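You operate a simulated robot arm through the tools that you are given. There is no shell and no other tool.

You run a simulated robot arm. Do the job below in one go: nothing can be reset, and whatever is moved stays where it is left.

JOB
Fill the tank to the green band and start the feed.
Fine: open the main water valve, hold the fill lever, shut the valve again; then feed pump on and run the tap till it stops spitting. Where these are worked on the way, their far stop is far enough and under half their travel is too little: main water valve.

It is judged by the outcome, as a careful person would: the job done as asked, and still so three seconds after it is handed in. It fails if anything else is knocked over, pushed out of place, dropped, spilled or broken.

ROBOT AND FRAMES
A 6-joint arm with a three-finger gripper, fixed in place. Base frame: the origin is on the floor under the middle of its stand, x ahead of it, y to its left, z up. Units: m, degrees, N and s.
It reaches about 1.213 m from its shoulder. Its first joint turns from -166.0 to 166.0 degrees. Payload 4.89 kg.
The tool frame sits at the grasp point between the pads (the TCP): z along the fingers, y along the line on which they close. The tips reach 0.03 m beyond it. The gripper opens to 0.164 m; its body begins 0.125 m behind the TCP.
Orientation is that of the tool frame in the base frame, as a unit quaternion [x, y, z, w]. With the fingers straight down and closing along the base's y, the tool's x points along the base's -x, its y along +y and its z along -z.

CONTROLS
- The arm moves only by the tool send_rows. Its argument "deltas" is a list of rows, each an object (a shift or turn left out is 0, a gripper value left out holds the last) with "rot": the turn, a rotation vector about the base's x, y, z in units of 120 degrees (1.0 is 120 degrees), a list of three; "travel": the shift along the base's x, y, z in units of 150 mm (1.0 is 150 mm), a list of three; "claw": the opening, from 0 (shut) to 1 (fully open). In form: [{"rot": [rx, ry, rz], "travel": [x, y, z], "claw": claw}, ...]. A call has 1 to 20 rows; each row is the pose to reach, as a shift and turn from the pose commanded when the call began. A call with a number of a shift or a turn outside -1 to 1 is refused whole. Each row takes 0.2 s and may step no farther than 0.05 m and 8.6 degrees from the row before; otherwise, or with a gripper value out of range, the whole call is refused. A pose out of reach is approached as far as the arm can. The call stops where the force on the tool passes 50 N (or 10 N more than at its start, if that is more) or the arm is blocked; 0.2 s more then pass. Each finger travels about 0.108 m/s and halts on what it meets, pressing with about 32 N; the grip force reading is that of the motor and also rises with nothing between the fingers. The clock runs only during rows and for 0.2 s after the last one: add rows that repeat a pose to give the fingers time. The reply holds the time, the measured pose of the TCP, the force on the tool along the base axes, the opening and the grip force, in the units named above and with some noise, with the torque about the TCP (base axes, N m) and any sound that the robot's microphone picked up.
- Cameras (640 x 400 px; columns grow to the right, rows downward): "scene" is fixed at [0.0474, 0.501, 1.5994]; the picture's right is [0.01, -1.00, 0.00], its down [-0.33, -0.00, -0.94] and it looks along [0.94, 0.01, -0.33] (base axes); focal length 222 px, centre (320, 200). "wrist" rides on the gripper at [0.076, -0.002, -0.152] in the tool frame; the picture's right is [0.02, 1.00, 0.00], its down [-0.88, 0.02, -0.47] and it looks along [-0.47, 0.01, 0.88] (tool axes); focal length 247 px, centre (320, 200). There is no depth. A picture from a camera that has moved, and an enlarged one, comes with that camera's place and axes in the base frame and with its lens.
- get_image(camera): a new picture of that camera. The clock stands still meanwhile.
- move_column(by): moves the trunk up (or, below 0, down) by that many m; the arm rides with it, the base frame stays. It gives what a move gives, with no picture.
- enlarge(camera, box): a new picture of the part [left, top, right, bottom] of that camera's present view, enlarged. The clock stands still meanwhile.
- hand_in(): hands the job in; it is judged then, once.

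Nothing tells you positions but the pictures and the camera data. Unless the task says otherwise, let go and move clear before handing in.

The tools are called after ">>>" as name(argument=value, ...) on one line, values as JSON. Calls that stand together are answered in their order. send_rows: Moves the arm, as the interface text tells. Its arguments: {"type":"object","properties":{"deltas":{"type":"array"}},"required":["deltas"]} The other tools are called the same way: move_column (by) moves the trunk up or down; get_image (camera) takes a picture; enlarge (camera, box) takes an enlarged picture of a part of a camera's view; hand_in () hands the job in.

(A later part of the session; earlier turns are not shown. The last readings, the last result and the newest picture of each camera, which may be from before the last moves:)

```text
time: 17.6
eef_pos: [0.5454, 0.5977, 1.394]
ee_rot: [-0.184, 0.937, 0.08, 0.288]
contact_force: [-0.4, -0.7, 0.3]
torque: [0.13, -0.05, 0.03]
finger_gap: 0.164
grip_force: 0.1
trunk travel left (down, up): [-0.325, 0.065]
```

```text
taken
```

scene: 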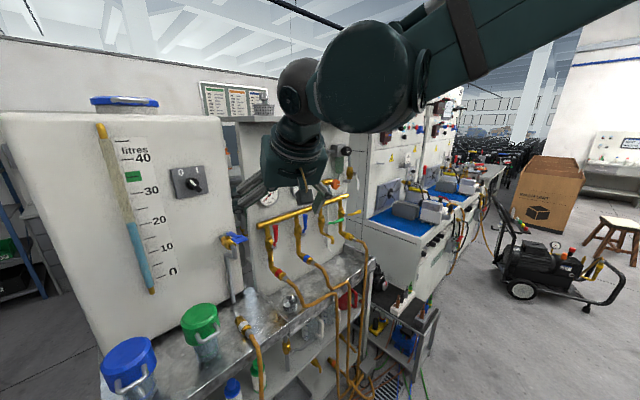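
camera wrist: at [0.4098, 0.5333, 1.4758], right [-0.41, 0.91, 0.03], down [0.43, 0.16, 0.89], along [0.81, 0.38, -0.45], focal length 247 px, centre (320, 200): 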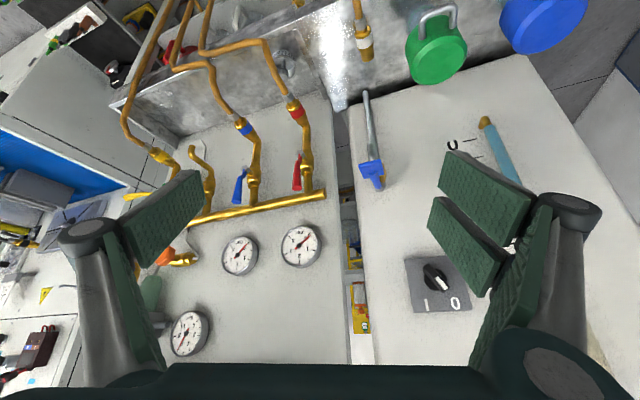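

>>> enlarge(camera="wrist", box=[325, 100, 385, 200])

>>> enlarge(camera="wrist", box=[320, 180, 390, 360])

>>> enlarge(camera="wrist", box=[110, 60, 340, 220])

>>> enlarge(camera="wrist", box=[120, 220, 250, 360])

>>> enlarge(camera="wrist", box=[340, 80, 400, 200])

```text
4.00 times, centred on (355, 150) of wrist
camera zoom: at [0.4098, 0.5333, 1.4758], right [-0.41, 0.91, 0.03], down [0.43, 0.16, 0.89], along [0.81, 0.38, -0.45], focal length 988 px, centre (180, 400)
```

zoom: 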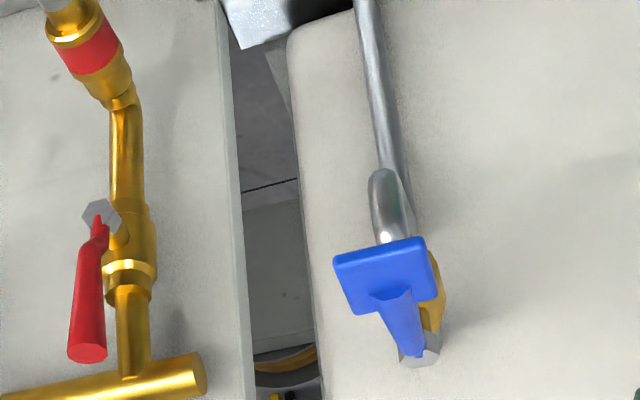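

```text
2.22 times, centred on (355, 270) of wrist
camera zoom: at [0.4098, 0.5333, 1.4758], right [-0.41, 0.91, 0.03], down [0.43, 0.16, 0.89], along [0.81, 0.38, -0.45], focal length 549 px, centre (242, 44)
```

zoom: 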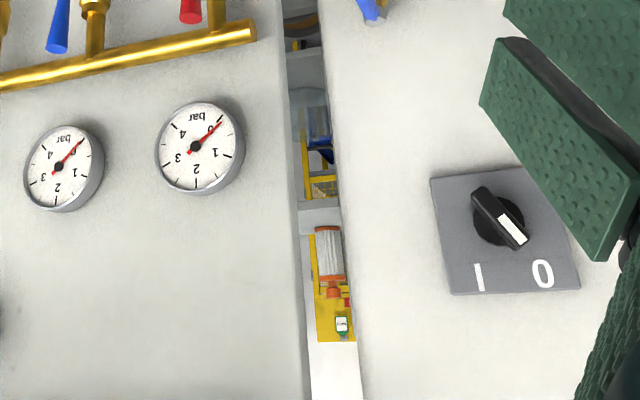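

```text
2.50 times, centred on (225, 140) of wrist
camera zoom: at [0.4098, 0.5333, 1.4758], right [-0.41, 0.91, 0.03], down [0.43, 0.16, 0.89], along [0.81, 0.38, -0.45], focal length 617 px, centre (558, 350)
```

zoom: 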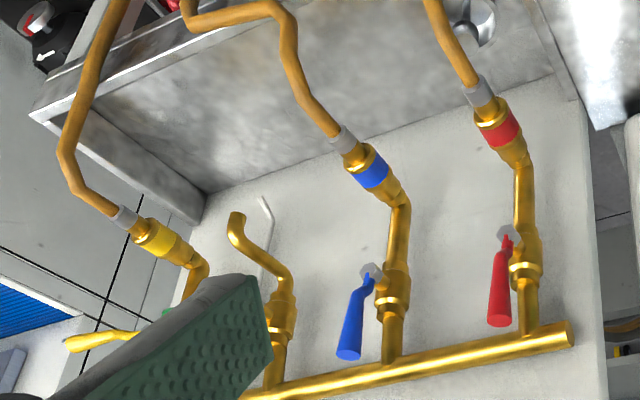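

```text
2.86 times, centred on (185, 290) of wrist
camera zoom: at [0.4098, 0.5333, 1.4758], right [-0.41, 0.91, 0.03], down [0.43, 0.16, 0.89], along [0.81, 0.38, -0.45], focal length 706 px, centre (706, -57)
```

zoom: 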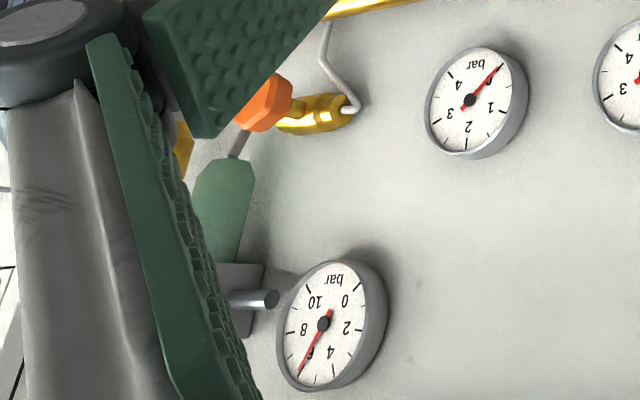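

```text
3.33 times, centred on (370, 140) of wrist
camera zoom: at [0.4098, 0.5333, 1.4758], right [-0.41, 0.91, 0.03], down [0.43, 0.16, 0.89], along [0.81, 0.38, -0.45], focal length 823 px, centre (153, 400)
```

zoom: 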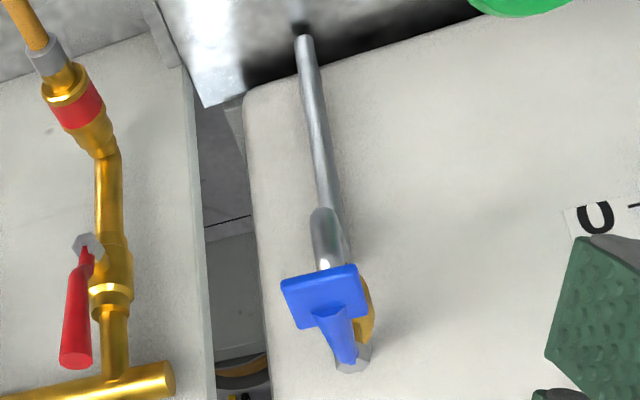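

The gap only shows other benches in the background, so there is no valve there. I'll draw back, face the bench squarely and go lower to look under the worktop for the supply to the tank's fill pipe.

>>> send_rows(deltas=[{"rot": [0, 0, 0.05], "travel": [-0.2, -0.25, 0]}, {"rot": [0, 0, 0.1], "travel": [-0.4, -0.5, 0]}, {"rot": [0, 0, 0.15], "travel": [-0.6, -0.75, 0]}, {"rot": [0, 0, 0.19], "travel": [-0.8, -1.0, 0]}])

>>> move_column(by=-0.32)

>>> get_image(camera="wrist")

```text
time: 18.6
eef_pos: [0.4261, 0.4473, 1.3921]
ee_rot: [-0.366, 0.882, 0.136, 0.264]
contact_force: [0.7, 1.4, -0.3]
torque: [-0.18, 0.16, 0.02]
finger_gap: 0.1639
grip_force: 0.1
trunk travel left (down, up): [-0.325, 0.065]
```

```text
time: 21.8
eef_pos: [0.4251, 0.4456, 1.0731]
ee_rot: [-0.365, 0.882, 0.136, 0.266]
contact_force: [-0.5, 0.5, -0.7]
torque: [0.0, 0.0, -0.03]
finger_gap: 0.1638
grip_force: 0.0
trunk travel left (down, up): [-0.005, 0.385]
```

```text
taken
camera wrist: at [0.3252, 0.3345, 1.1545], right [-0.73, 0.68, 0.03], down [0.33, 0.31, 0.89], along [0.6, 0.66, -0.46], focal length 247 px, centre (320, 200)
```

wrist: 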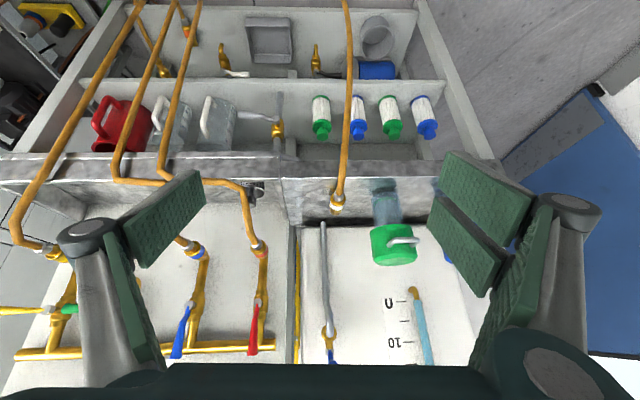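

I see the lower shelf now, with two brass valves at the back. I'll enlarge them.

>>> enlarge(camera="wrist", box=[120, 0, 420, 100])

>>> enlarge(camera="wrist", box=[200, 20, 290, 90])

>>> enlarge(camera="wrist", box=[295, 20, 385, 90])

>>> enlarge(camera="wrist", box=[230, 200, 440, 370])

```text
2.13 times, centred on (270, 50) of wrist
camera zoom: at [0.3252, 0.3345, 1.1545], right [-0.73, 0.68, 0.03], down [0.33, 0.31, 0.89], along [0.6, 0.66, -0.46], focal length 527 px, centre (427, 520)
```

zoom: 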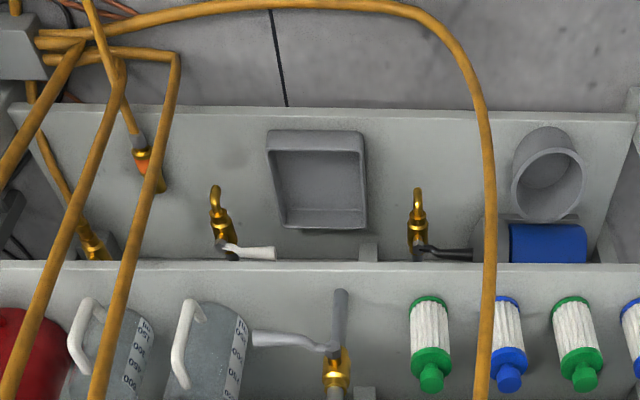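

```text
5.71 times, centred on (245, 55) of wrist
camera zoom: at [0.3252, 0.3345, 1.1545], right [-0.73, 0.68, 0.03], down [0.33, 0.31, 0.89], along [0.6, 0.66, -0.46], focal length 1411 px, centre (749, 1029)
```

zoom: 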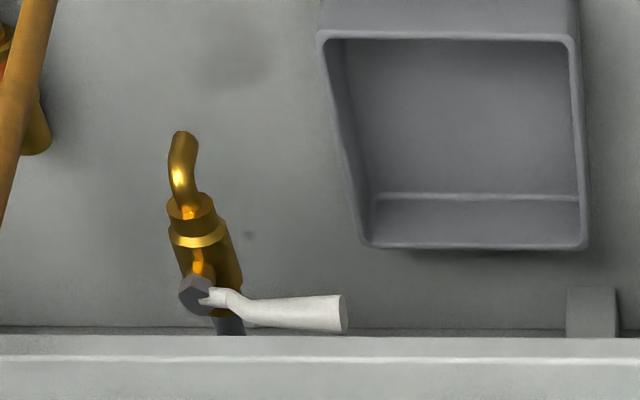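

```text
5.71 times, centred on (340, 55) of wrist
camera zoom: at [0.3252, 0.3345, 1.1545], right [-0.73, 0.68, 0.03], down [0.33, 0.31, 0.89], along [0.6, 0.66, -0.46], focal length 1411 px, centre (206, 1029)
```

zoom: 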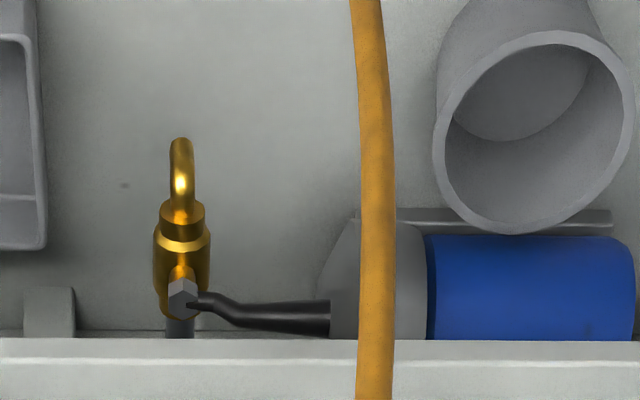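

```text
2.35 times, centred on (335, 285) of wrist
camera zoom: at [0.3252, 0.3345, 1.1545], right [-0.73, 0.68, 0.03], down [0.33, 0.31, 0.89], along [0.6, 0.66, -0.46], focal length 581 px, centre (285, 0)
```

zoom: 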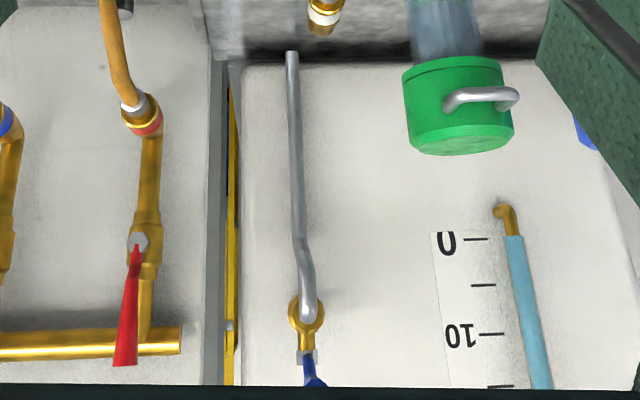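

I see white- and black-handled valves and a blue pump motor low down under the bench. I'll go lower and level the camera to see that pipework fully.

>>> send_rows(deltas=[{"rot": [0.03, -0.03, 0], "travel": [-0.1, -0.1, -0.25]}, {"rot": [0.06, -0.06, 0], "travel": [-0.2, -0.2, -0.5]}, {"rot": [0.09, -0.09, 0], "travel": [-0.3, -0.3, -0.75]}, {"rot": [0.12, -0.12, 0], "travel": [-0.4, -0.4, -1.0]}])

>>> send_rows(deltas=[{"travel": [0, 0, -0.25]}, {"travel": [0, 0, -0.5]}, {"travel": [0, 0, -0.75]}, {"travel": [0, 0, -1.0]}])

>>> get_image(camera="wrist")

```text
time: 22.8
eef_pos: [0.3681, 0.3864, 0.9233]
ee_rot: [-0.343, 0.818, 0.198, 0.418]
contact_force: [-1.4, -1.3, -0.3]
torque: [0.09, -0.05, 0.0]
finger_gap: 0.1637
grip_force: 0.1
trunk travel left (down, up): [-0.005, 0.385]
```

```text
time: 23.8
eef_pos: [0.3676, 0.3876, 0.8459]
ee_rot: [-0.343, 0.818, 0.198, 0.417]
contact_force: [-1.0, 0.1, 0.4]
torque: [0.06, -0.05, 0.0]
finger_gap: 0.164
grip_force: 0.1
out of reach, approached as far as the arm can: row 3, 4
trunk travel left (down, up): [-0.005, 0.385]
```

```text
taken
camera wrist: at [0.2541, 0.2627, 0.8707], right [-0.74, 0.68, 0.02], down [0.1, 0.07, 0.99], along [0.67, 0.73, -0.12], focal length 247 px, centre (320, 200)
```

wrist: 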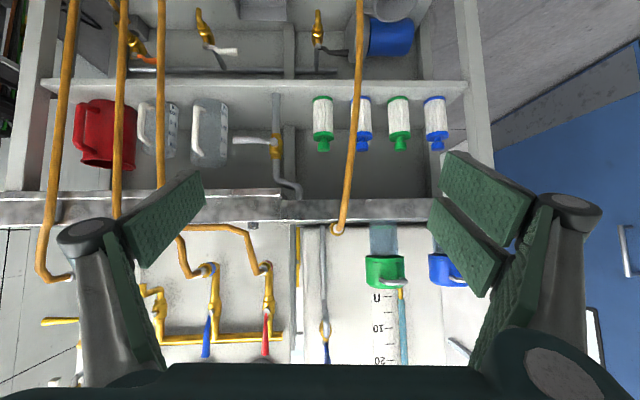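

>>> enlarge(camera="wrist", box=[200, 80, 320, 220])

>>> enlarge(camera="wrist", box=[120, 0, 280, 90])

>>> enlarge(camera="wrist", box=[270, 0, 430, 90])

>>> enlarge(camera="wrist", box=[30, 210, 300, 370])

>>> enlarge(camera="wrist", box=[280, 200, 440, 370])

```text
2.86 times, centred on (260, 150) of wrist
camera zoom: at [0.2541, 0.2627, 0.8707], right [-0.74, 0.68, 0.02], down [0.1, 0.07, 0.99], along [0.67, 0.73, -0.12], focal length 706 px, centre (491, 343)
```

zoom: 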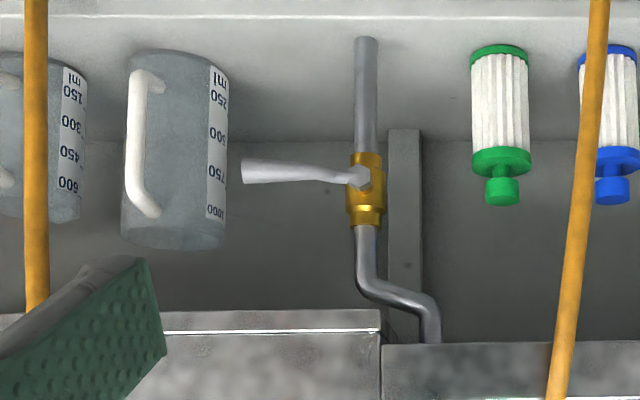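

```text
4.00 times, centred on (200, 45) of wrist
camera zoom: at [0.2541, 0.2627, 0.8707], right [-0.74, 0.68, 0.02], down [0.1, 0.07, 0.99], along [0.67, 0.73, -0.12], focal length 988 px, centre (800, 820)
```

zoom: 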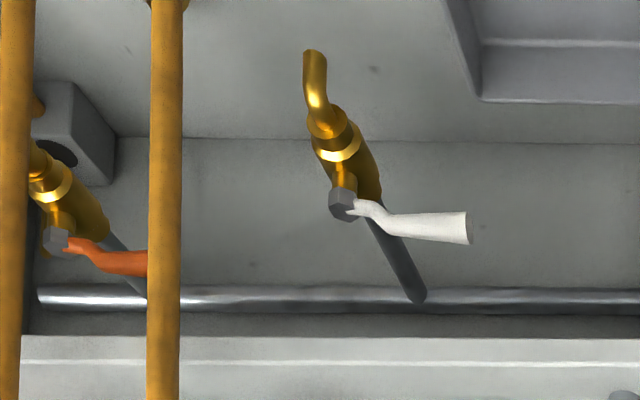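

```text
4.00 times, centred on (350, 45) of wrist
camera zoom: at [0.2541, 0.2627, 0.8707], right [-0.74, 0.68, 0.02], down [0.1, 0.07, 0.99], along [0.67, 0.73, -0.12], focal length 988 px, centre (200, 820)
```

zoom: 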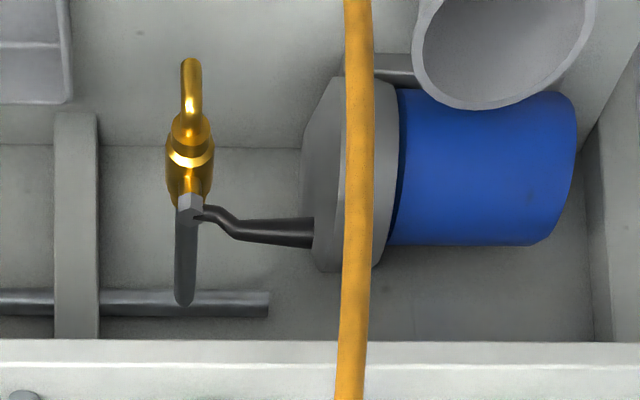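

```text
2.37 times, centred on (165, 290) of wrist
camera zoom: at [0.2541, 0.2627, 0.8707], right [-0.74, 0.68, 0.02], down [0.1, 0.07, 0.99], along [0.67, 0.73, -0.12], focal length 585 px, centre (687, -13)
```

zoom: 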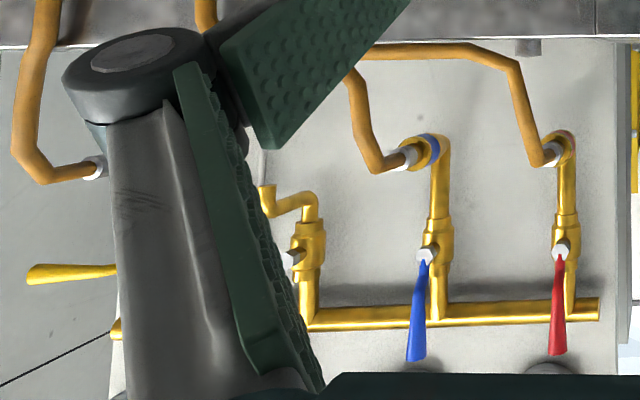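

```text
2.35 times, centred on (360, 285) of wrist
camera zoom: at [0.2541, 0.2627, 0.8707], right [-0.74, 0.68, 0.02], down [0.1, 0.07, 0.99], along [0.67, 0.73, -0.12], focal length 581 px, centre (226, 0)
```

zoom: 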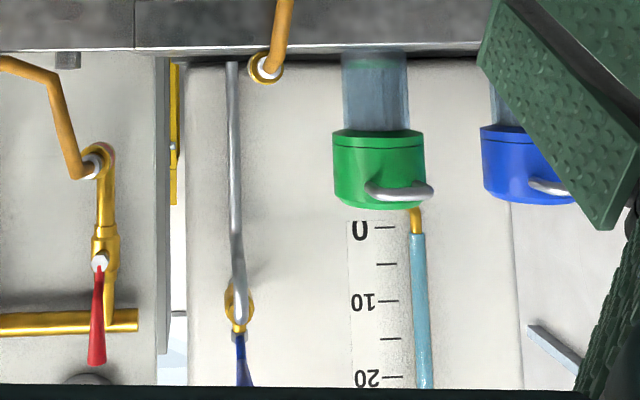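

The low view settles it: a grey-handled ball valve sits in a supply pipe that rises from below and bends into the worktop on the tank side, so it is the main water valve, at about (0.74, 0.63, 0.65), with its lever now across the pipe (closed). The blue paddle on the tank is then the fill lever, the 0/I knob the feed pump and the green lever with the spout the tap. I'll move closer to the main valve.

>>> send_rows(deltas=[{"travel": [0.2, 0.05, 0]}, {"travel": [0.4, 0.1, 0]}, {"travel": [0.6, 0.15, 0]}, {"travel": [0.8, 0.2, 0]}])

>>> get_image(camera="wrist")

>>> get_image(camera="scene")

```text
time: 24.8
eef_pos: [0.4885, 0.4202, 0.8441]
ee_rot: [-0.343, 0.818, 0.198, 0.417]
contact_force: [-1.7, -0.1, -0.3]
torque: [-0.06, -0.04, -0.06]
finger_gap: 0.164
grip_force: 0.1
trunk travel left (down, up): [-0.005, 0.385]
```

```text
taken
camera wrist: at [0.3746, 0.2947, 0.8695], right [-0.74, 0.68, 0.02], down [0.09, 0.07, 0.99], along [0.67, 0.73, -0.12], focal length 247 px, centre (320, 200)
```

wrist: 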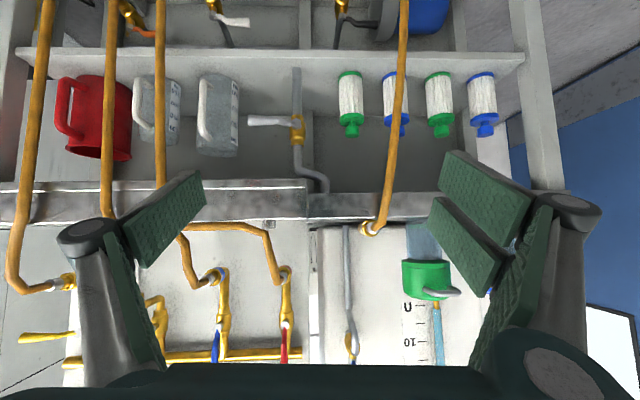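

```text
taken
```

scene: 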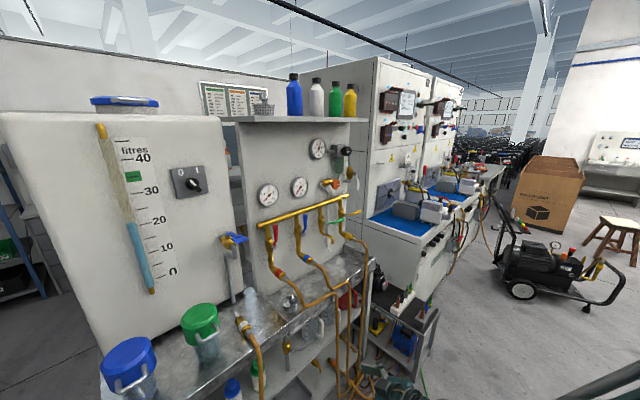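

>>> enlarge(camera="wrist", box=[235, 60, 345, 210])

>>> enlarge(camera="scene", box=[270, 325, 330, 380])

```text
2.67 times, centred on (290, 135) of wrist
camera zoom: at [0.3746, 0.2947, 0.8695], right [-0.74, 0.68, 0.02], down [0.09, 0.07, 0.99], along [0.67, 0.73, -0.12], focal length 659 px, centre (400, 373)
```

zoom: 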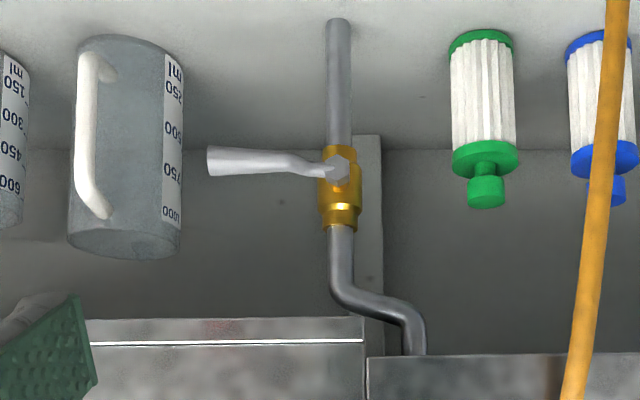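

```text
7.27 times, centred on (300, 352) of scene
camera zoom: at [0.0474, 0.501, 1.5994], right [0.01, -1.0, 0.0], down [-0.33, 0.0, -0.94], along [0.94, 0.01, -0.33], focal length 1613 px, centre (466, -909)
```

zoom: 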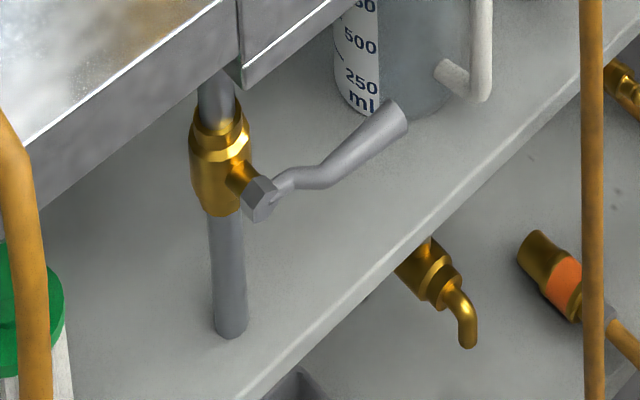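

I place the main valve's hub at about (0.749, 0.632, 0.639) and its lever tip at (0.806, 0.555, 0.639), lying horizontal just under the bench's front edge. I'll close the gripper to use it as a pusher and square it to the bench.

>>> send_rows(deltas=[{"rot": [0, 0, -0.0175], "claw": 0}, {"rot": [0, 0, -0.035], "claw": 0}, {"rot": [0, 0, -0.035], "claw": 0}, {"rot": [0, 0, -0.035], "claw": 0}, {"rot": [0, 0, -0.035], "claw": 0}, {"rot": [0, 0, -0.035], "claw": 0}])

>>> get_image(camera="wrist")

>>> get_image(camera="scene")

```text
time: 26.2
eef_pos: [0.4878, 0.4196, 0.844]
ee_rot: [-0.313, 0.83, 0.183, 0.424]
contact_force: [-0.2, -0.1, 0.2]
torque: [0.0, 0.02, 0.03]
finger_gap: 0.0
grip_force: 32.1
trunk travel left (down, up): [-0.005, 0.385]
```

```text
taken
camera wrist: at [0.3655, 0.3038, 0.8691], right [-0.68, 0.73, 0.02], down [0.1, 0.07, 0.99], along [0.72, 0.68, -0.12], focal length 247 px, centre (320, 200)
```

wrist: 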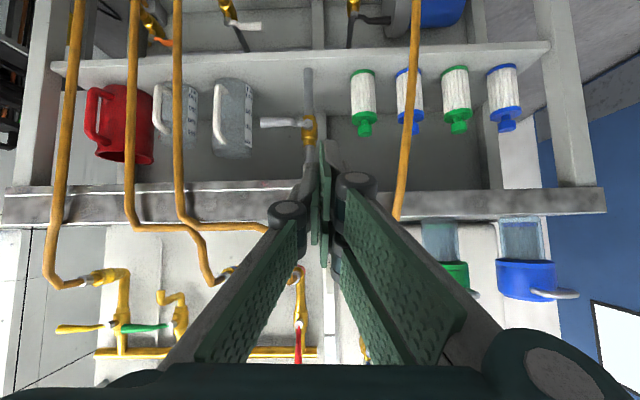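

```text
taken
```

scene: 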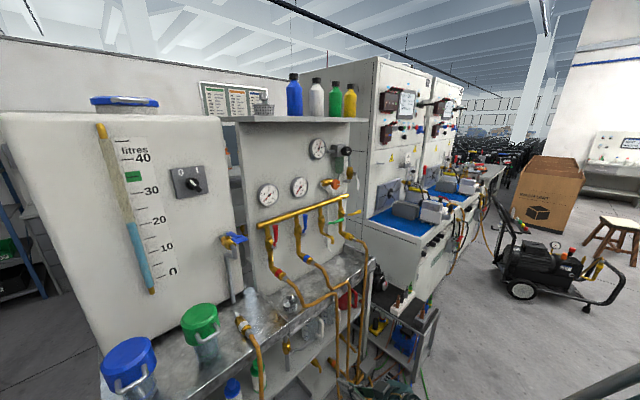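

The closed fingers make a narrow pusher. I'll move down in front of the valve, between the hanging hoses, and level the tool.

>>> send_rows(deltas=[{"rot": [0.0231, -0.024, 0], "travel": [0.176, 0.067, -0.192]}, {"rot": [0.0463, -0.048, 0], "travel": [0.352, 0.133, -0.384]}, {"rot": [0.0694, -0.072, 0], "travel": [0.528, 0.2, -0.576]}, {"rot": [0.0926, -0.096, 0], "travel": [0.704, 0.267, -0.768]}, {"rot": [0.1157, -0.12, 0], "travel": [0.88, 0.333, -0.96]}])

>>> get_image(camera="wrist")

>>> get_image(camera="scene")

```text
time: 27.4
eef_pos: [0.6955, 0.511, 0.8367]
ee_rot: [-0.282, 0.745, 0.24, 0.554]
contact_force: [-2.9, -1.8, 2.3]
torque: [-0.16, 0.14, -0.19]
finger_gap: 0.0
grip_force: 32.2
out of reach, approached as far as the arm can: row 1, 2, 3, 4, 5
trunk travel left (down, up): [-0.005, 0.385]
```

```text
taken
camera wrist: at [0.5743, 0.3961, 0.8044], right [-0.69, 0.72, 0.02], down [-0.14, -0.17, 0.98], along [0.71, 0.67, 0.22], focal length 247 px, centre (320, 200)
```

wrist: 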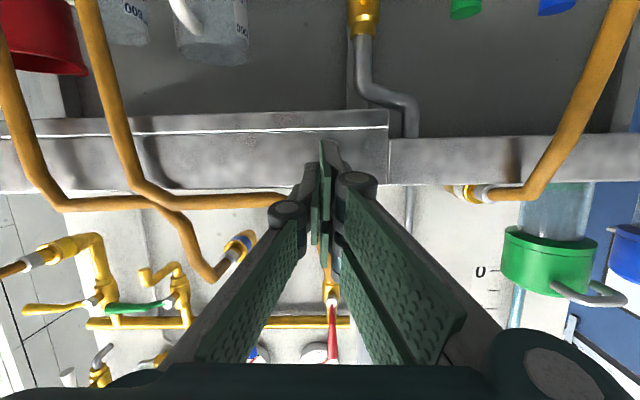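

```text
taken
```

scene: 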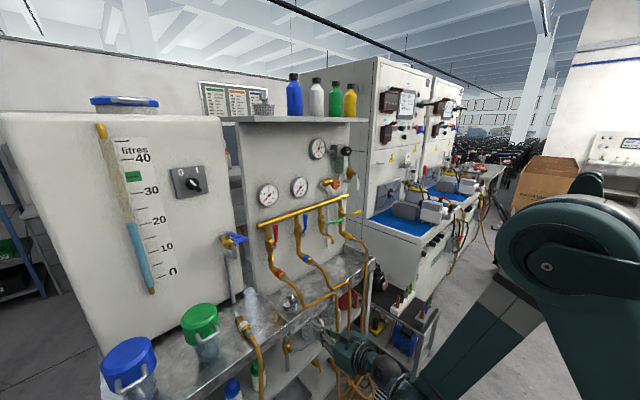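

The arm couldn't get that low with the tool so level: it stopped at z 0.837, in front of the bench, touching nothing. I'll tilt the fingers steeper and try going down from here.

>>> send_rows(deltas=[{"rot": [-0.0405, 0.042, 0]}, {"rot": [-0.081, 0.084, 0]}, {"rot": [-0.1215, 0.126, 0]}, {"rot": [-0.162, 0.168, 0]}, {"rot": [-0.2025, 0.21, 0]}, {"rot": [-0.2025, 0.21, 0], "travel": [0, 0, -0.2]}, {"rot": [-0.2025, 0.21, 0], "travel": [0, 0, -0.4]}, {"rot": [-0.2025, 0.21, 0], "travel": [0, 0, -0.6]}])

>>> get_image(camera="scene")

```text
time: 29.2
eef_pos: [0.6934, 0.5202, 0.7445]
ee_rot: [-0.331, 0.879, 0.136, 0.314]
contact_force: [-0.9, -1.4, 0.0]
torque: [0.03, -0.06, -0.01]
finger_gap: 0.0
grip_force: 32.0
trunk travel left (down, up): [-0.005, 0.385]
```

```text
taken
```

scene: 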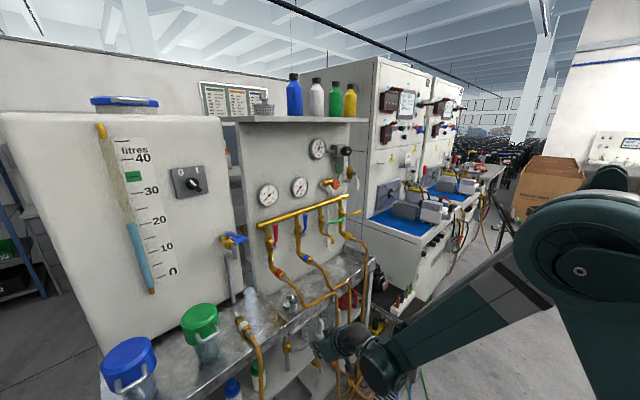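

That works: with the fingers pitched about 50° down the arm reached z 0.745 freely. I'll continue down to the lever's height, staying back from it.

>>> send_rows(deltas=[{"travel": [0.05, 0, -0.2]}, {"travel": [0.1, 0, -0.4]}, {"travel": [0.15, 0, -0.6]}, {"travel": [0.2, 0, -0.8]}, {"travel": [0.25, 0, -1.0]}])

>>> send_rows(deltas=[{"rot": [0.0231, -0.024, 0]}, {"rot": [0.0463, -0.048, 0]}, {"rot": [0.0694, -0.072, 0]}, {"rot": [0.0926, -0.096, 0]}])

>>> get_image(camera="wrist")

>>> get_image(camera="scene")

```text
time: 30.4
eef_pos: [0.7288, 0.5182, 0.5922]
ee_rot: [-0.332, 0.879, 0.137, 0.315]
contact_force: [-0.6, -1.6, 0.8]
torque: [0.02, 0.0, -0.03]
finger_gap: 0.0002
grip_force: 32.0
trunk travel left (down, up): [-0.005, 0.385]
```

```text
time: 31.4
eef_pos: [0.7748, 0.5469, 0.6368]
ee_rot: [-0.311, 0.827, 0.185, 0.43]
contact_force: [-2.0, -0.8, -2.6]
torque: [0.01, -0.02, 0.04]
finger_gap: 0.0
grip_force: 31.7
out of reach, approached as far as the arm can: row 1, 2, 3, 4
trunk travel left (down, up): [-0.005, 0.385]
```

```text
taken
camera wrist: at [0.6518, 0.4304, 0.66], right [-0.68, 0.73, 0.02], down [0.09, 0.06, 0.99], along [0.72, 0.68, -0.1], focal length 247 px, centre (320, 200)
```

wrist: 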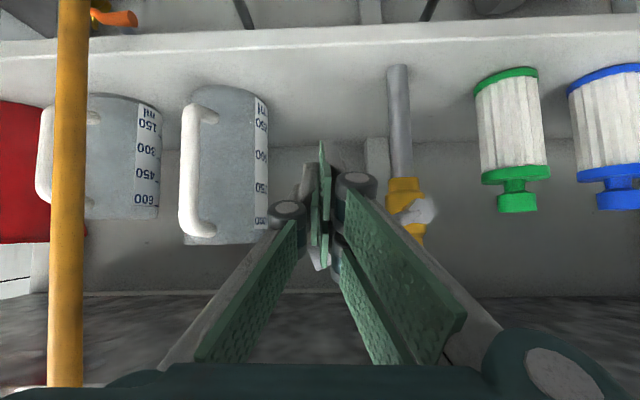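

```text
taken
```

scene: 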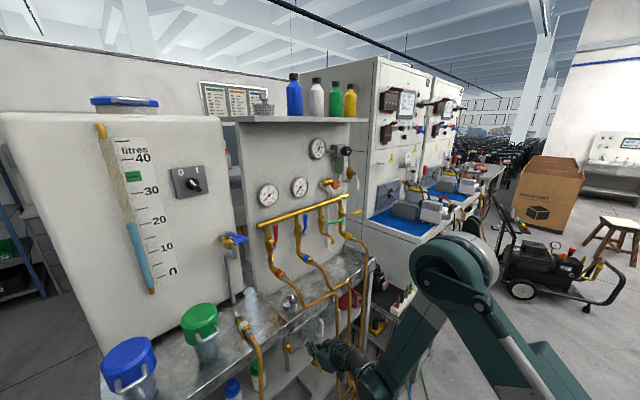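

The tilt made the arm creep forward, so the fingertips are now right in front of the lever. I'll tilt back to about 50° down and withdraw slightly before working the lever.

>>> send_rows(deltas=[{"travel": [-0.12, -0.115, 0], "rot": [-0.02, 0.021, 0]}, {"travel": [-0.24, -0.23, 0], "rot": [-0.05, 0.052, 0]}, {"travel": [-0.24, -0.23, -0.12], "rot": [-0.0925, 0.096, 0]}, {"travel": [-0.24, -0.23, -0.25], "rot": [-0.0925, 0.096, 0]}])

>>> get_image(camera="wrist")

>>> enlarge(camera="scene", box=[260, 310, 360, 400])

```text
time: 32.4
eef_pos: [0.7373, 0.5126, 0.6009]
ee_rot: [-0.332, 0.879, 0.136, 0.313]
contact_force: [-0.7, -0.6, 0.2]
torque: [0.01, -0.05, 0.0]
finger_gap: 0.0001
grip_force: 32.3
trunk travel left (down, up): [-0.005, 0.385]
```

```text
taken
camera wrist: at [0.6247, 0.4053, 0.6676], right [-0.68, 0.73, 0.02], down [0.28, 0.24, 0.93], along [0.68, 0.64, -0.37], focal length 247 px, centre (320, 200)
```

wrist: 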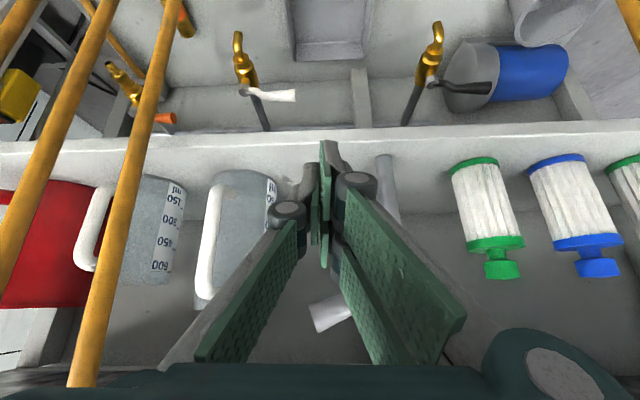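

```text
4.44 times, centred on (310, 355) of scene
camera zoom: at [0.0474, 0.501, 1.5994], right [0.01, -1.0, 0.0], down [-0.33, 0.0, -0.94], along [0.94, 0.01, -0.33], focal length 986 px, centre (364, -489)
```

zoom: 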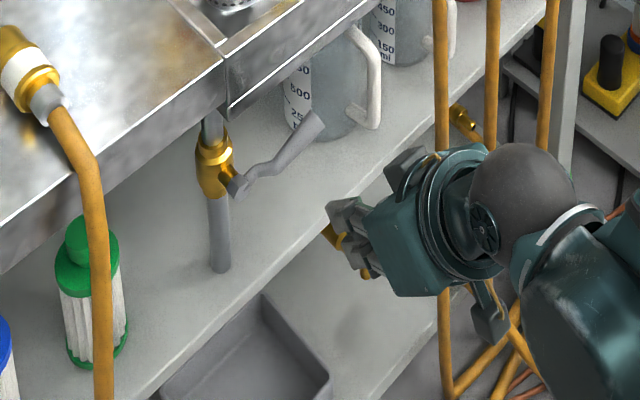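

I nudged the valve lever upward about 15° during that creep, which shows it opens upward. The fingers are now below it, so I'll slide in under the lever and lift it along its arc.

>>> send_rows(deltas=[{"travel": [0.16, 0.155, -0.073]}, {"travel": [0.304, 0.293, -0.073]}, {"travel": [0.304, 0.293, 0.06]}, {"travel": [0.32, 0.277, 0.193]}, {"travel": [0.348, 0.248, 0.327]}, {"travel": [0.359, 0.236, 0.46]}])

>>> enlarge(camera="scene", box=[260, 310, 360, 400])

>>> get_image(camera="wrist")

```text
time: 33.8
eef_pos: [0.7906, 0.551, 0.6696]
ee_rot: [-0.333, 0.879, 0.136, 0.314]
contact_force: [-0.2, -1.0, -1.7]
torque: [0.09, -0.03, 0.05]
finger_gap: 0.0
grip_force: 32.2
trunk travel left (down, up): [-0.005, 0.385]
```

```text
4.44 times, centred on (310, 355) of scene
camera zoom: at [0.0474, 0.501, 1.5994], right [0.01, -1.0, 0.0], down [-0.33, 0.0, -0.94], along [0.94, 0.01, -0.33], focal length 986 px, centre (364, -489)
```

zoom: 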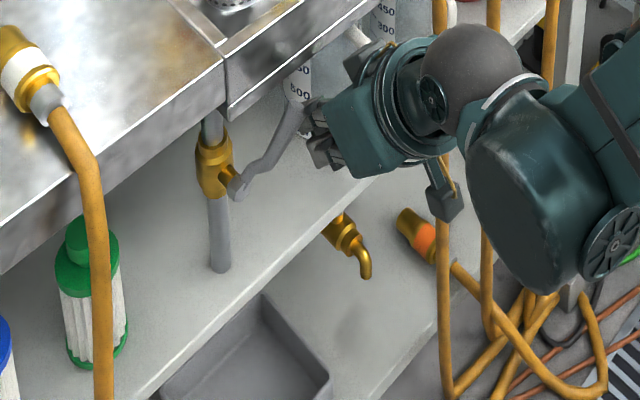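

```text
taken
camera wrist: at [0.6773, 0.4427, 0.7366], right [-0.68, 0.73, 0.02], down [0.28, 0.24, 0.93], along [0.68, 0.64, -0.37], focal length 247 px, centre (320, 200)
```

wrist: 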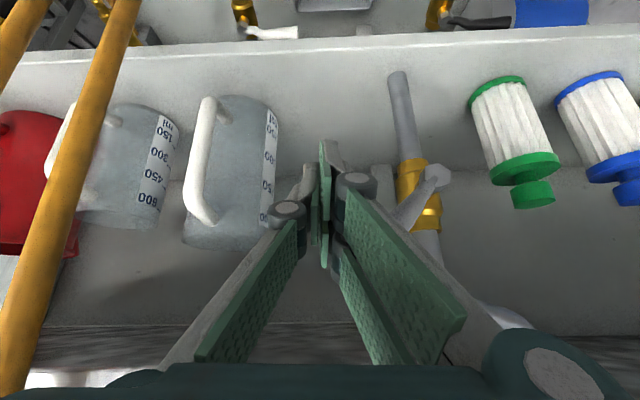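

The lever is at about 45° and moves easily. I'll carry it on round to vertical until it meets its stop.

>>> send_rows(deltas=[{"travel": [-0.067, 0.07, 0.1]}, {"travel": [-0.143, 0.149, 0.153]}, {"travel": [-0.21, 0.19, 0.18]}, {"travel": [-0.276, 0.238, 0.193]}, {"travel": [-0.334, 0.28, 0.193]}, {"travel": [-0.381, 0.328, 0.193]}, {"travel": [-0.427, 0.375, 0.193]}])

>>> enlarge(camera="scene", box=[260, 310, 360, 400])

>>> get_image(camera="wrist")

```text
time: 35.1
eef_pos: [0.7435, 0.5889, 0.6977]
ee_rot: [-0.329, 0.879, 0.133, 0.317]
contact_force: [17.0, -19.9, -2.2]
torque: [0.34, 0.28, -0.17]
finger_gap: 0.0
grip_force: 31.8
trunk travel left (down, up): [-0.005, 0.385]
stopped in row 6: the force on the tool passed its limit at 61 N (the readings are from after the stop); the commanded pose is now the measured one
```

```text
4.44 times, centred on (310, 355) of scene
camera zoom: at [0.0474, 0.501, 1.5994], right [0.01, -1.0, 0.0], down [-0.33, 0.0, -0.94], along [0.94, 0.01, -0.33], focal length 986 px, centre (364, -489)
```

zoom: 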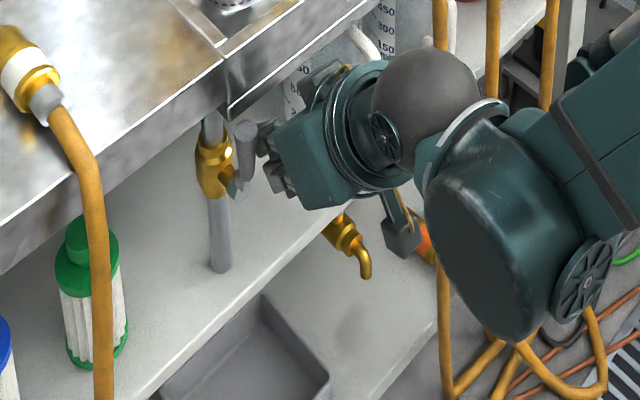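

```text
taken
camera wrist: at [0.6287, 0.4821, 0.7652], right [-0.68, 0.74, 0.01], down [0.28, 0.24, 0.93], along [0.68, 0.63, -0.37], focal length 247 px, centre (320, 200)
```

wrist: 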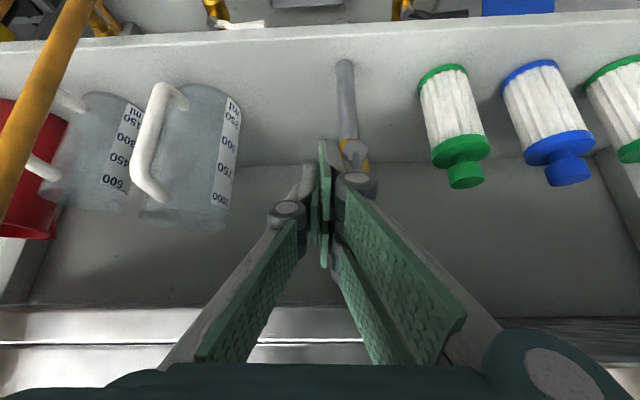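

The lever is upright against its stop, so the main water valve is open. I'll back off and check the lever and the tank gauge.

>>> send_rows(deltas=[{"travel": [0.093, -0.096, 0]}, {"travel": [-0.05, -0.23, 0]}, {"travel": [-0.2, -0.38, 0]}, {"travel": [-0.388, -0.559, 0.05]}, {"travel": [-0.588, -0.759, 0.2]}])

>>> get_image(camera="wrist")

>>> get_image(camera="scene")

>>> enlarge(camera="scene", box=[80, 110, 260, 310])

```text
time: 36.3
eef_pos: [0.6542, 0.4749, 0.727]
ee_rot: [-0.33, 0.88, 0.133, 0.315]
contact_force: [0.9, 1.6, -1.4]
torque: [-0.08, 0.06, -0.01]
finger_gap: 0.0
grip_force: 32.3
trunk travel left (down, up): [-0.005, 0.385]
```

```text
taken
camera wrist: at [0.5395, 0.3685, 0.7945], right [-0.68, 0.74, 0.01], down [0.28, 0.24, 0.93], along [0.68, 0.63, -0.37], focal length 247 px, centre (320, 200)
```

wrist: 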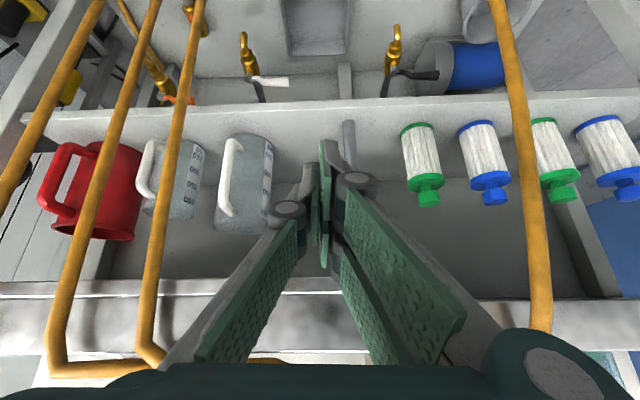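

```text
taken
```

scene: 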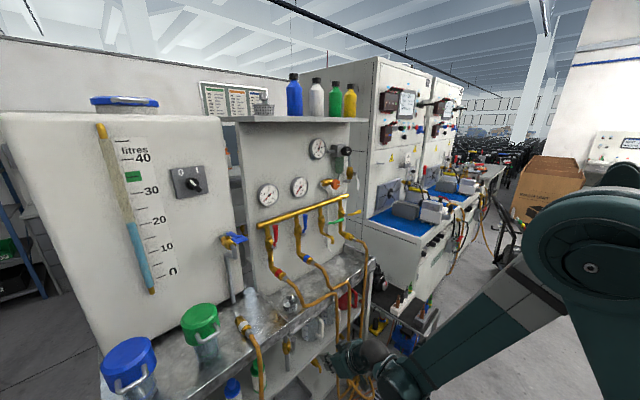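

```text
2.00 times, centred on (170, 210) of scene
camera zoom: at [0.0474, 0.501, 1.5994], right [0.01, -1.0, 0.0], down [-0.33, 0.0, -0.94], along [0.94, 0.01, -0.33], focal length 444 px, centre (620, 180)
```

zoom: 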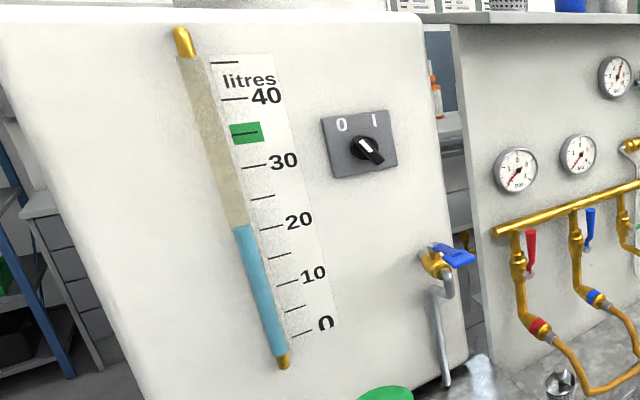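

The valve lever stands upright and the level still reads about 20 L with no leaks. I place the fill paddle at about (0.71, 0.78, 1.22), sticking straight out from the tank, so I'll raise the trunk and look at it closely.

>>> move_column(by=0.28)

>>> send_rows(deltas=[{"travel": [-0.1, 0.1, 0.25]}, {"travel": [-0.2, 0.2, 0.5]}, {"travel": [-0.3, 0.3, 0.75]}, {"travel": [-0.4, 0.4, 1.0]}])

>>> get_image(camera="wrist")

>>> get_image(camera="scene")

```text
time: 39.2
eef_pos: [0.6534, 0.4741, 1.0083]
ee_rot: [-0.33, 0.879, 0.134, 0.316]
contact_force: [-0.8, 0.0, 0.1]
torque: [-0.01, 0.02, 0.0]
finger_gap: 0.0
grip_force: 31.6
trunk travel left (down, up): [-0.285, 0.105]
```

```text
time: 40.2
eef_pos: [0.5933, 0.536, 1.1578]
ee_rot: [-0.331, 0.879, 0.134, 0.316]
contact_force: [0.6, -0.4, -0.3]
torque: [-0.06, 0.08, -0.02]
finger_gap: 0.0
grip_force: 32.2
trunk travel left (down, up): [-0.285, 0.105]
```

```text
taken
camera wrist: at [0.4796, 0.429, 1.2266], right [-0.68, 0.74, 0.01], down [0.28, 0.24, 0.93], along [0.68, 0.63, -0.37], focal length 247 px, centre (320, 200)
```

wrist: 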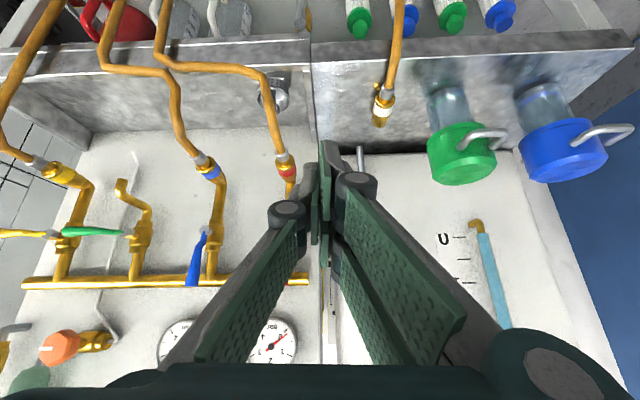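

```text
taken
```

scene: 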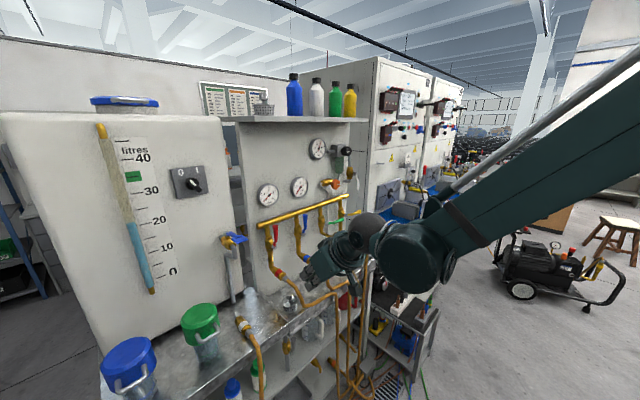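

I'll go up and to the left for a clear side view of the paddle.

>>> send_rows(deltas=[{"travel": [-0.2, 0.13, 0.2]}, {"travel": [-0.4, 0.27, 0.4]}, {"travel": [-0.53, 0.4, 0.6]}, {"travel": [-0.64, 0.43, 0.63]}])

>>> send_rows(deltas=[{"travel": [-0.2, 0.13, 0.2]}, {"travel": [-0.4, 0.27, 0.4]}, {"travel": [-0.53, 0.4, 0.6]}, {"travel": [-0.64, 0.43, 0.63]}])

>>> get_image(camera="wrist")

```text
time: 41.2
eef_pos: [0.4969, 0.5992, 1.255]
ee_rot: [-0.33, 0.879, 0.133, 0.316]
contact_force: [0.0, 0.5, 0.3]
torque: [-0.04, -0.06, -0.01]
finger_gap: 0.0
grip_force: 31.4
trunk travel left (down, up): [-0.285, 0.105]
```

```text
time: 42.2
eef_pos: [0.4006, 0.664, 1.3474]
ee_rot: [-0.33, 0.879, 0.134, 0.317]
contact_force: [-0.5, 0.4, -0.7]
torque: [-0.06, -0.02, -0.06]
finger_gap: 0.0001
grip_force: 32.2
trunk travel left (down, up): [-0.285, 0.105]
```

```text
taken
camera wrist: at [0.2855, 0.5565, 1.4145], right [-0.68, 0.74, 0.01], down [0.28, 0.24, 0.93], along [0.68, 0.63, -0.37], focal length 247 px, centre (320, 200)
```

wrist: 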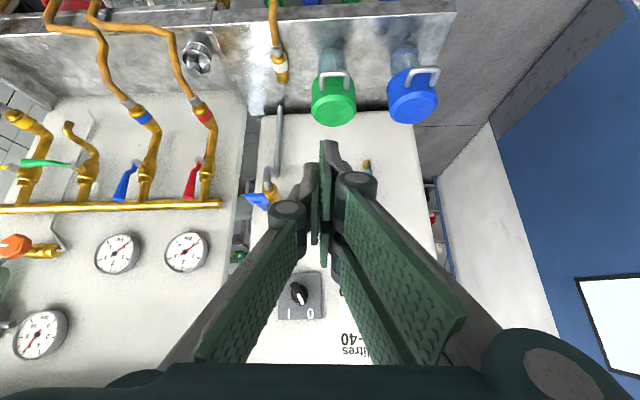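

>>> enlarge(camera="wrist", box=[225, 130, 295, 230])

>>> enlarge(camera="wrist", box=[0, 90, 240, 230])

>>> enlarge(camera="wrist", box=[410, 170, 470, 290])

>>> enlarge(camera="scene", box=[215, 225, 255, 260])

```text
4.00 times, centred on (260, 180) of wrist
camera zoom: at [0.2855, 0.5565, 1.4145], right [-0.68, 0.74, 0.01], down [0.28, 0.24, 0.93], along [0.68, 0.63, -0.37], focal length 988 px, centre (560, 280)
```

zoom: 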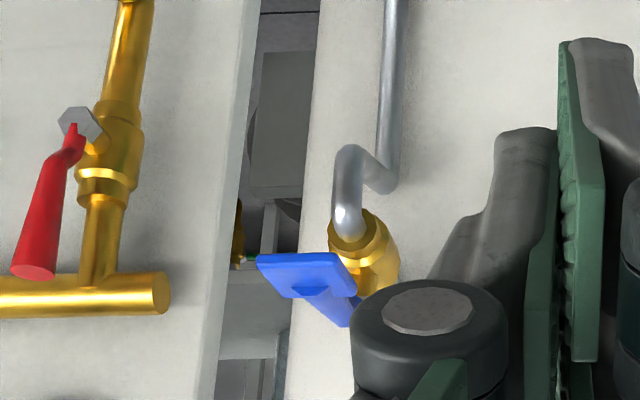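

```text
2.67 times, centred on (120, 160) of wrist
camera zoom: at [0.2855, 0.5565, 1.4145], right [-0.68, 0.74, 0.01], down [0.28, 0.24, 0.93], along [0.68, 0.63, -0.37], focal length 659 px, centre (853, 307)
```

zoom: 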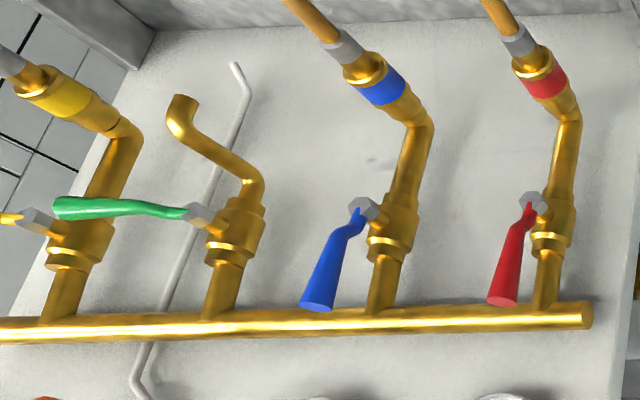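

```text
3.33 times, centred on (440, 230) of wrist
camera zoom: at [0.2855, 0.5565, 1.4145], right [-0.68, 0.74, 0.01], down [0.28, 0.24, 0.93], along [0.68, 0.63, -0.37], focal length 823 px, centre (-80, 100)
```

zoom: 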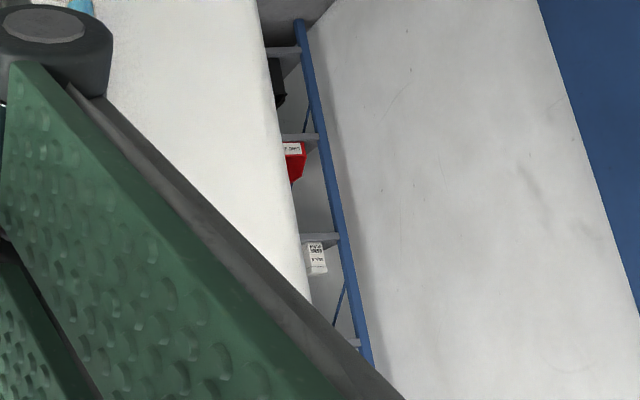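

```text
11.43 times, centred on (235, 242) of scene
camera zoom: at [0.0474, 0.501, 1.5994], right [0.01, -1.0, 0.0], down [-0.33, 0.0, -0.94], along [0.94, 0.01, -0.33], focal length 2534 px, centre (1291, -286)
```

zoom: 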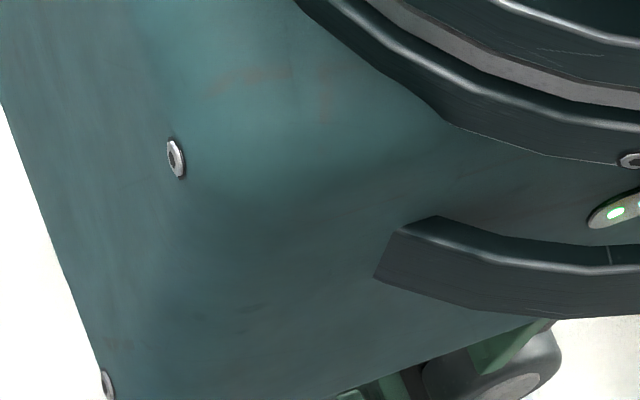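

I see the paddle is a flat pad on an arm slanting slightly upward from a hex pivot above the pipe. I'll bring the closed fingertips over it, keeping the gauge in the scene camera's view.

>>> send_rows(deltas=[{"rot": [-0.0193, 0.02, 0], "travel": [0.27, 0.05, 0.03]}, {"rot": [-0.0385, 0.04, 0], "travel": [0.54, 0.1, 0.06]}, {"rot": [-0.0578, 0.06, 0], "travel": [0.8, 0.147, 0.087]}])

>>> send_rows(deltas=[{"travel": [0.27, 0.05, 0]}, {"travel": [0.54, 0.1, 0]}, {"travel": [0.78, 0.143, 0]}])

>>> get_image(camera="wrist")

>>> get_image(camera="scene")

```text
time: 43.0
eef_pos: [0.5212, 0.687, 1.3619]
ee_rot: [-0.339, 0.904, 0.1, 0.24]
contact_force: [0.1, 0.4, -0.2]
torque: [-0.01, -0.01, 0.01]
finger_gap: 0.0
grip_force: 32.1
trunk travel left (down, up): [-0.285, 0.105]
```

```text
time: 43.8
eef_pos: [0.6396, 0.7057, 1.3597]
ee_rot: [-0.339, 0.904, 0.1, 0.24]
contact_force: [0.0, 0.3, 0.3]
torque: [-0.01, 0.05, 0.0]
finger_gap: 0.0002
grip_force: 31.7
trunk travel left (down, up): [-0.285, 0.105]
```

```text
taken
camera wrist: at [0.5349, 0.6088, 1.4533], right [-0.68, 0.74, 0.01], down [0.39, 0.35, 0.85], along [0.62, 0.58, -0.52], focal length 247 px, centre (320, 200)
```

wrist: 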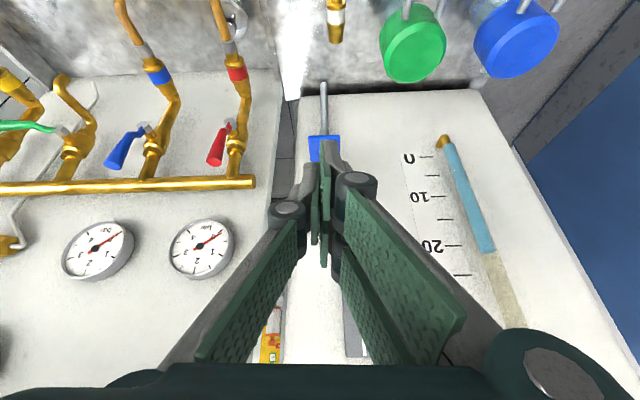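

```text
taken
```

scene: 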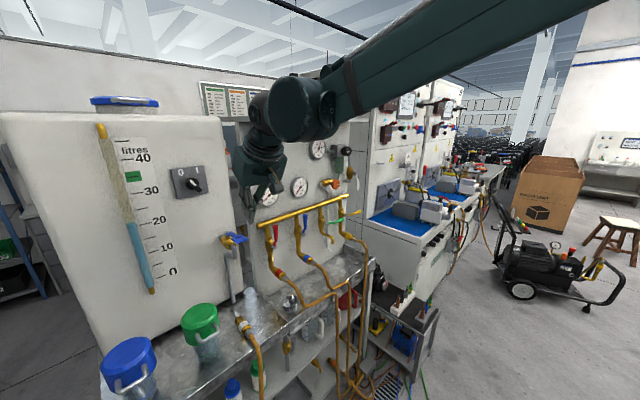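

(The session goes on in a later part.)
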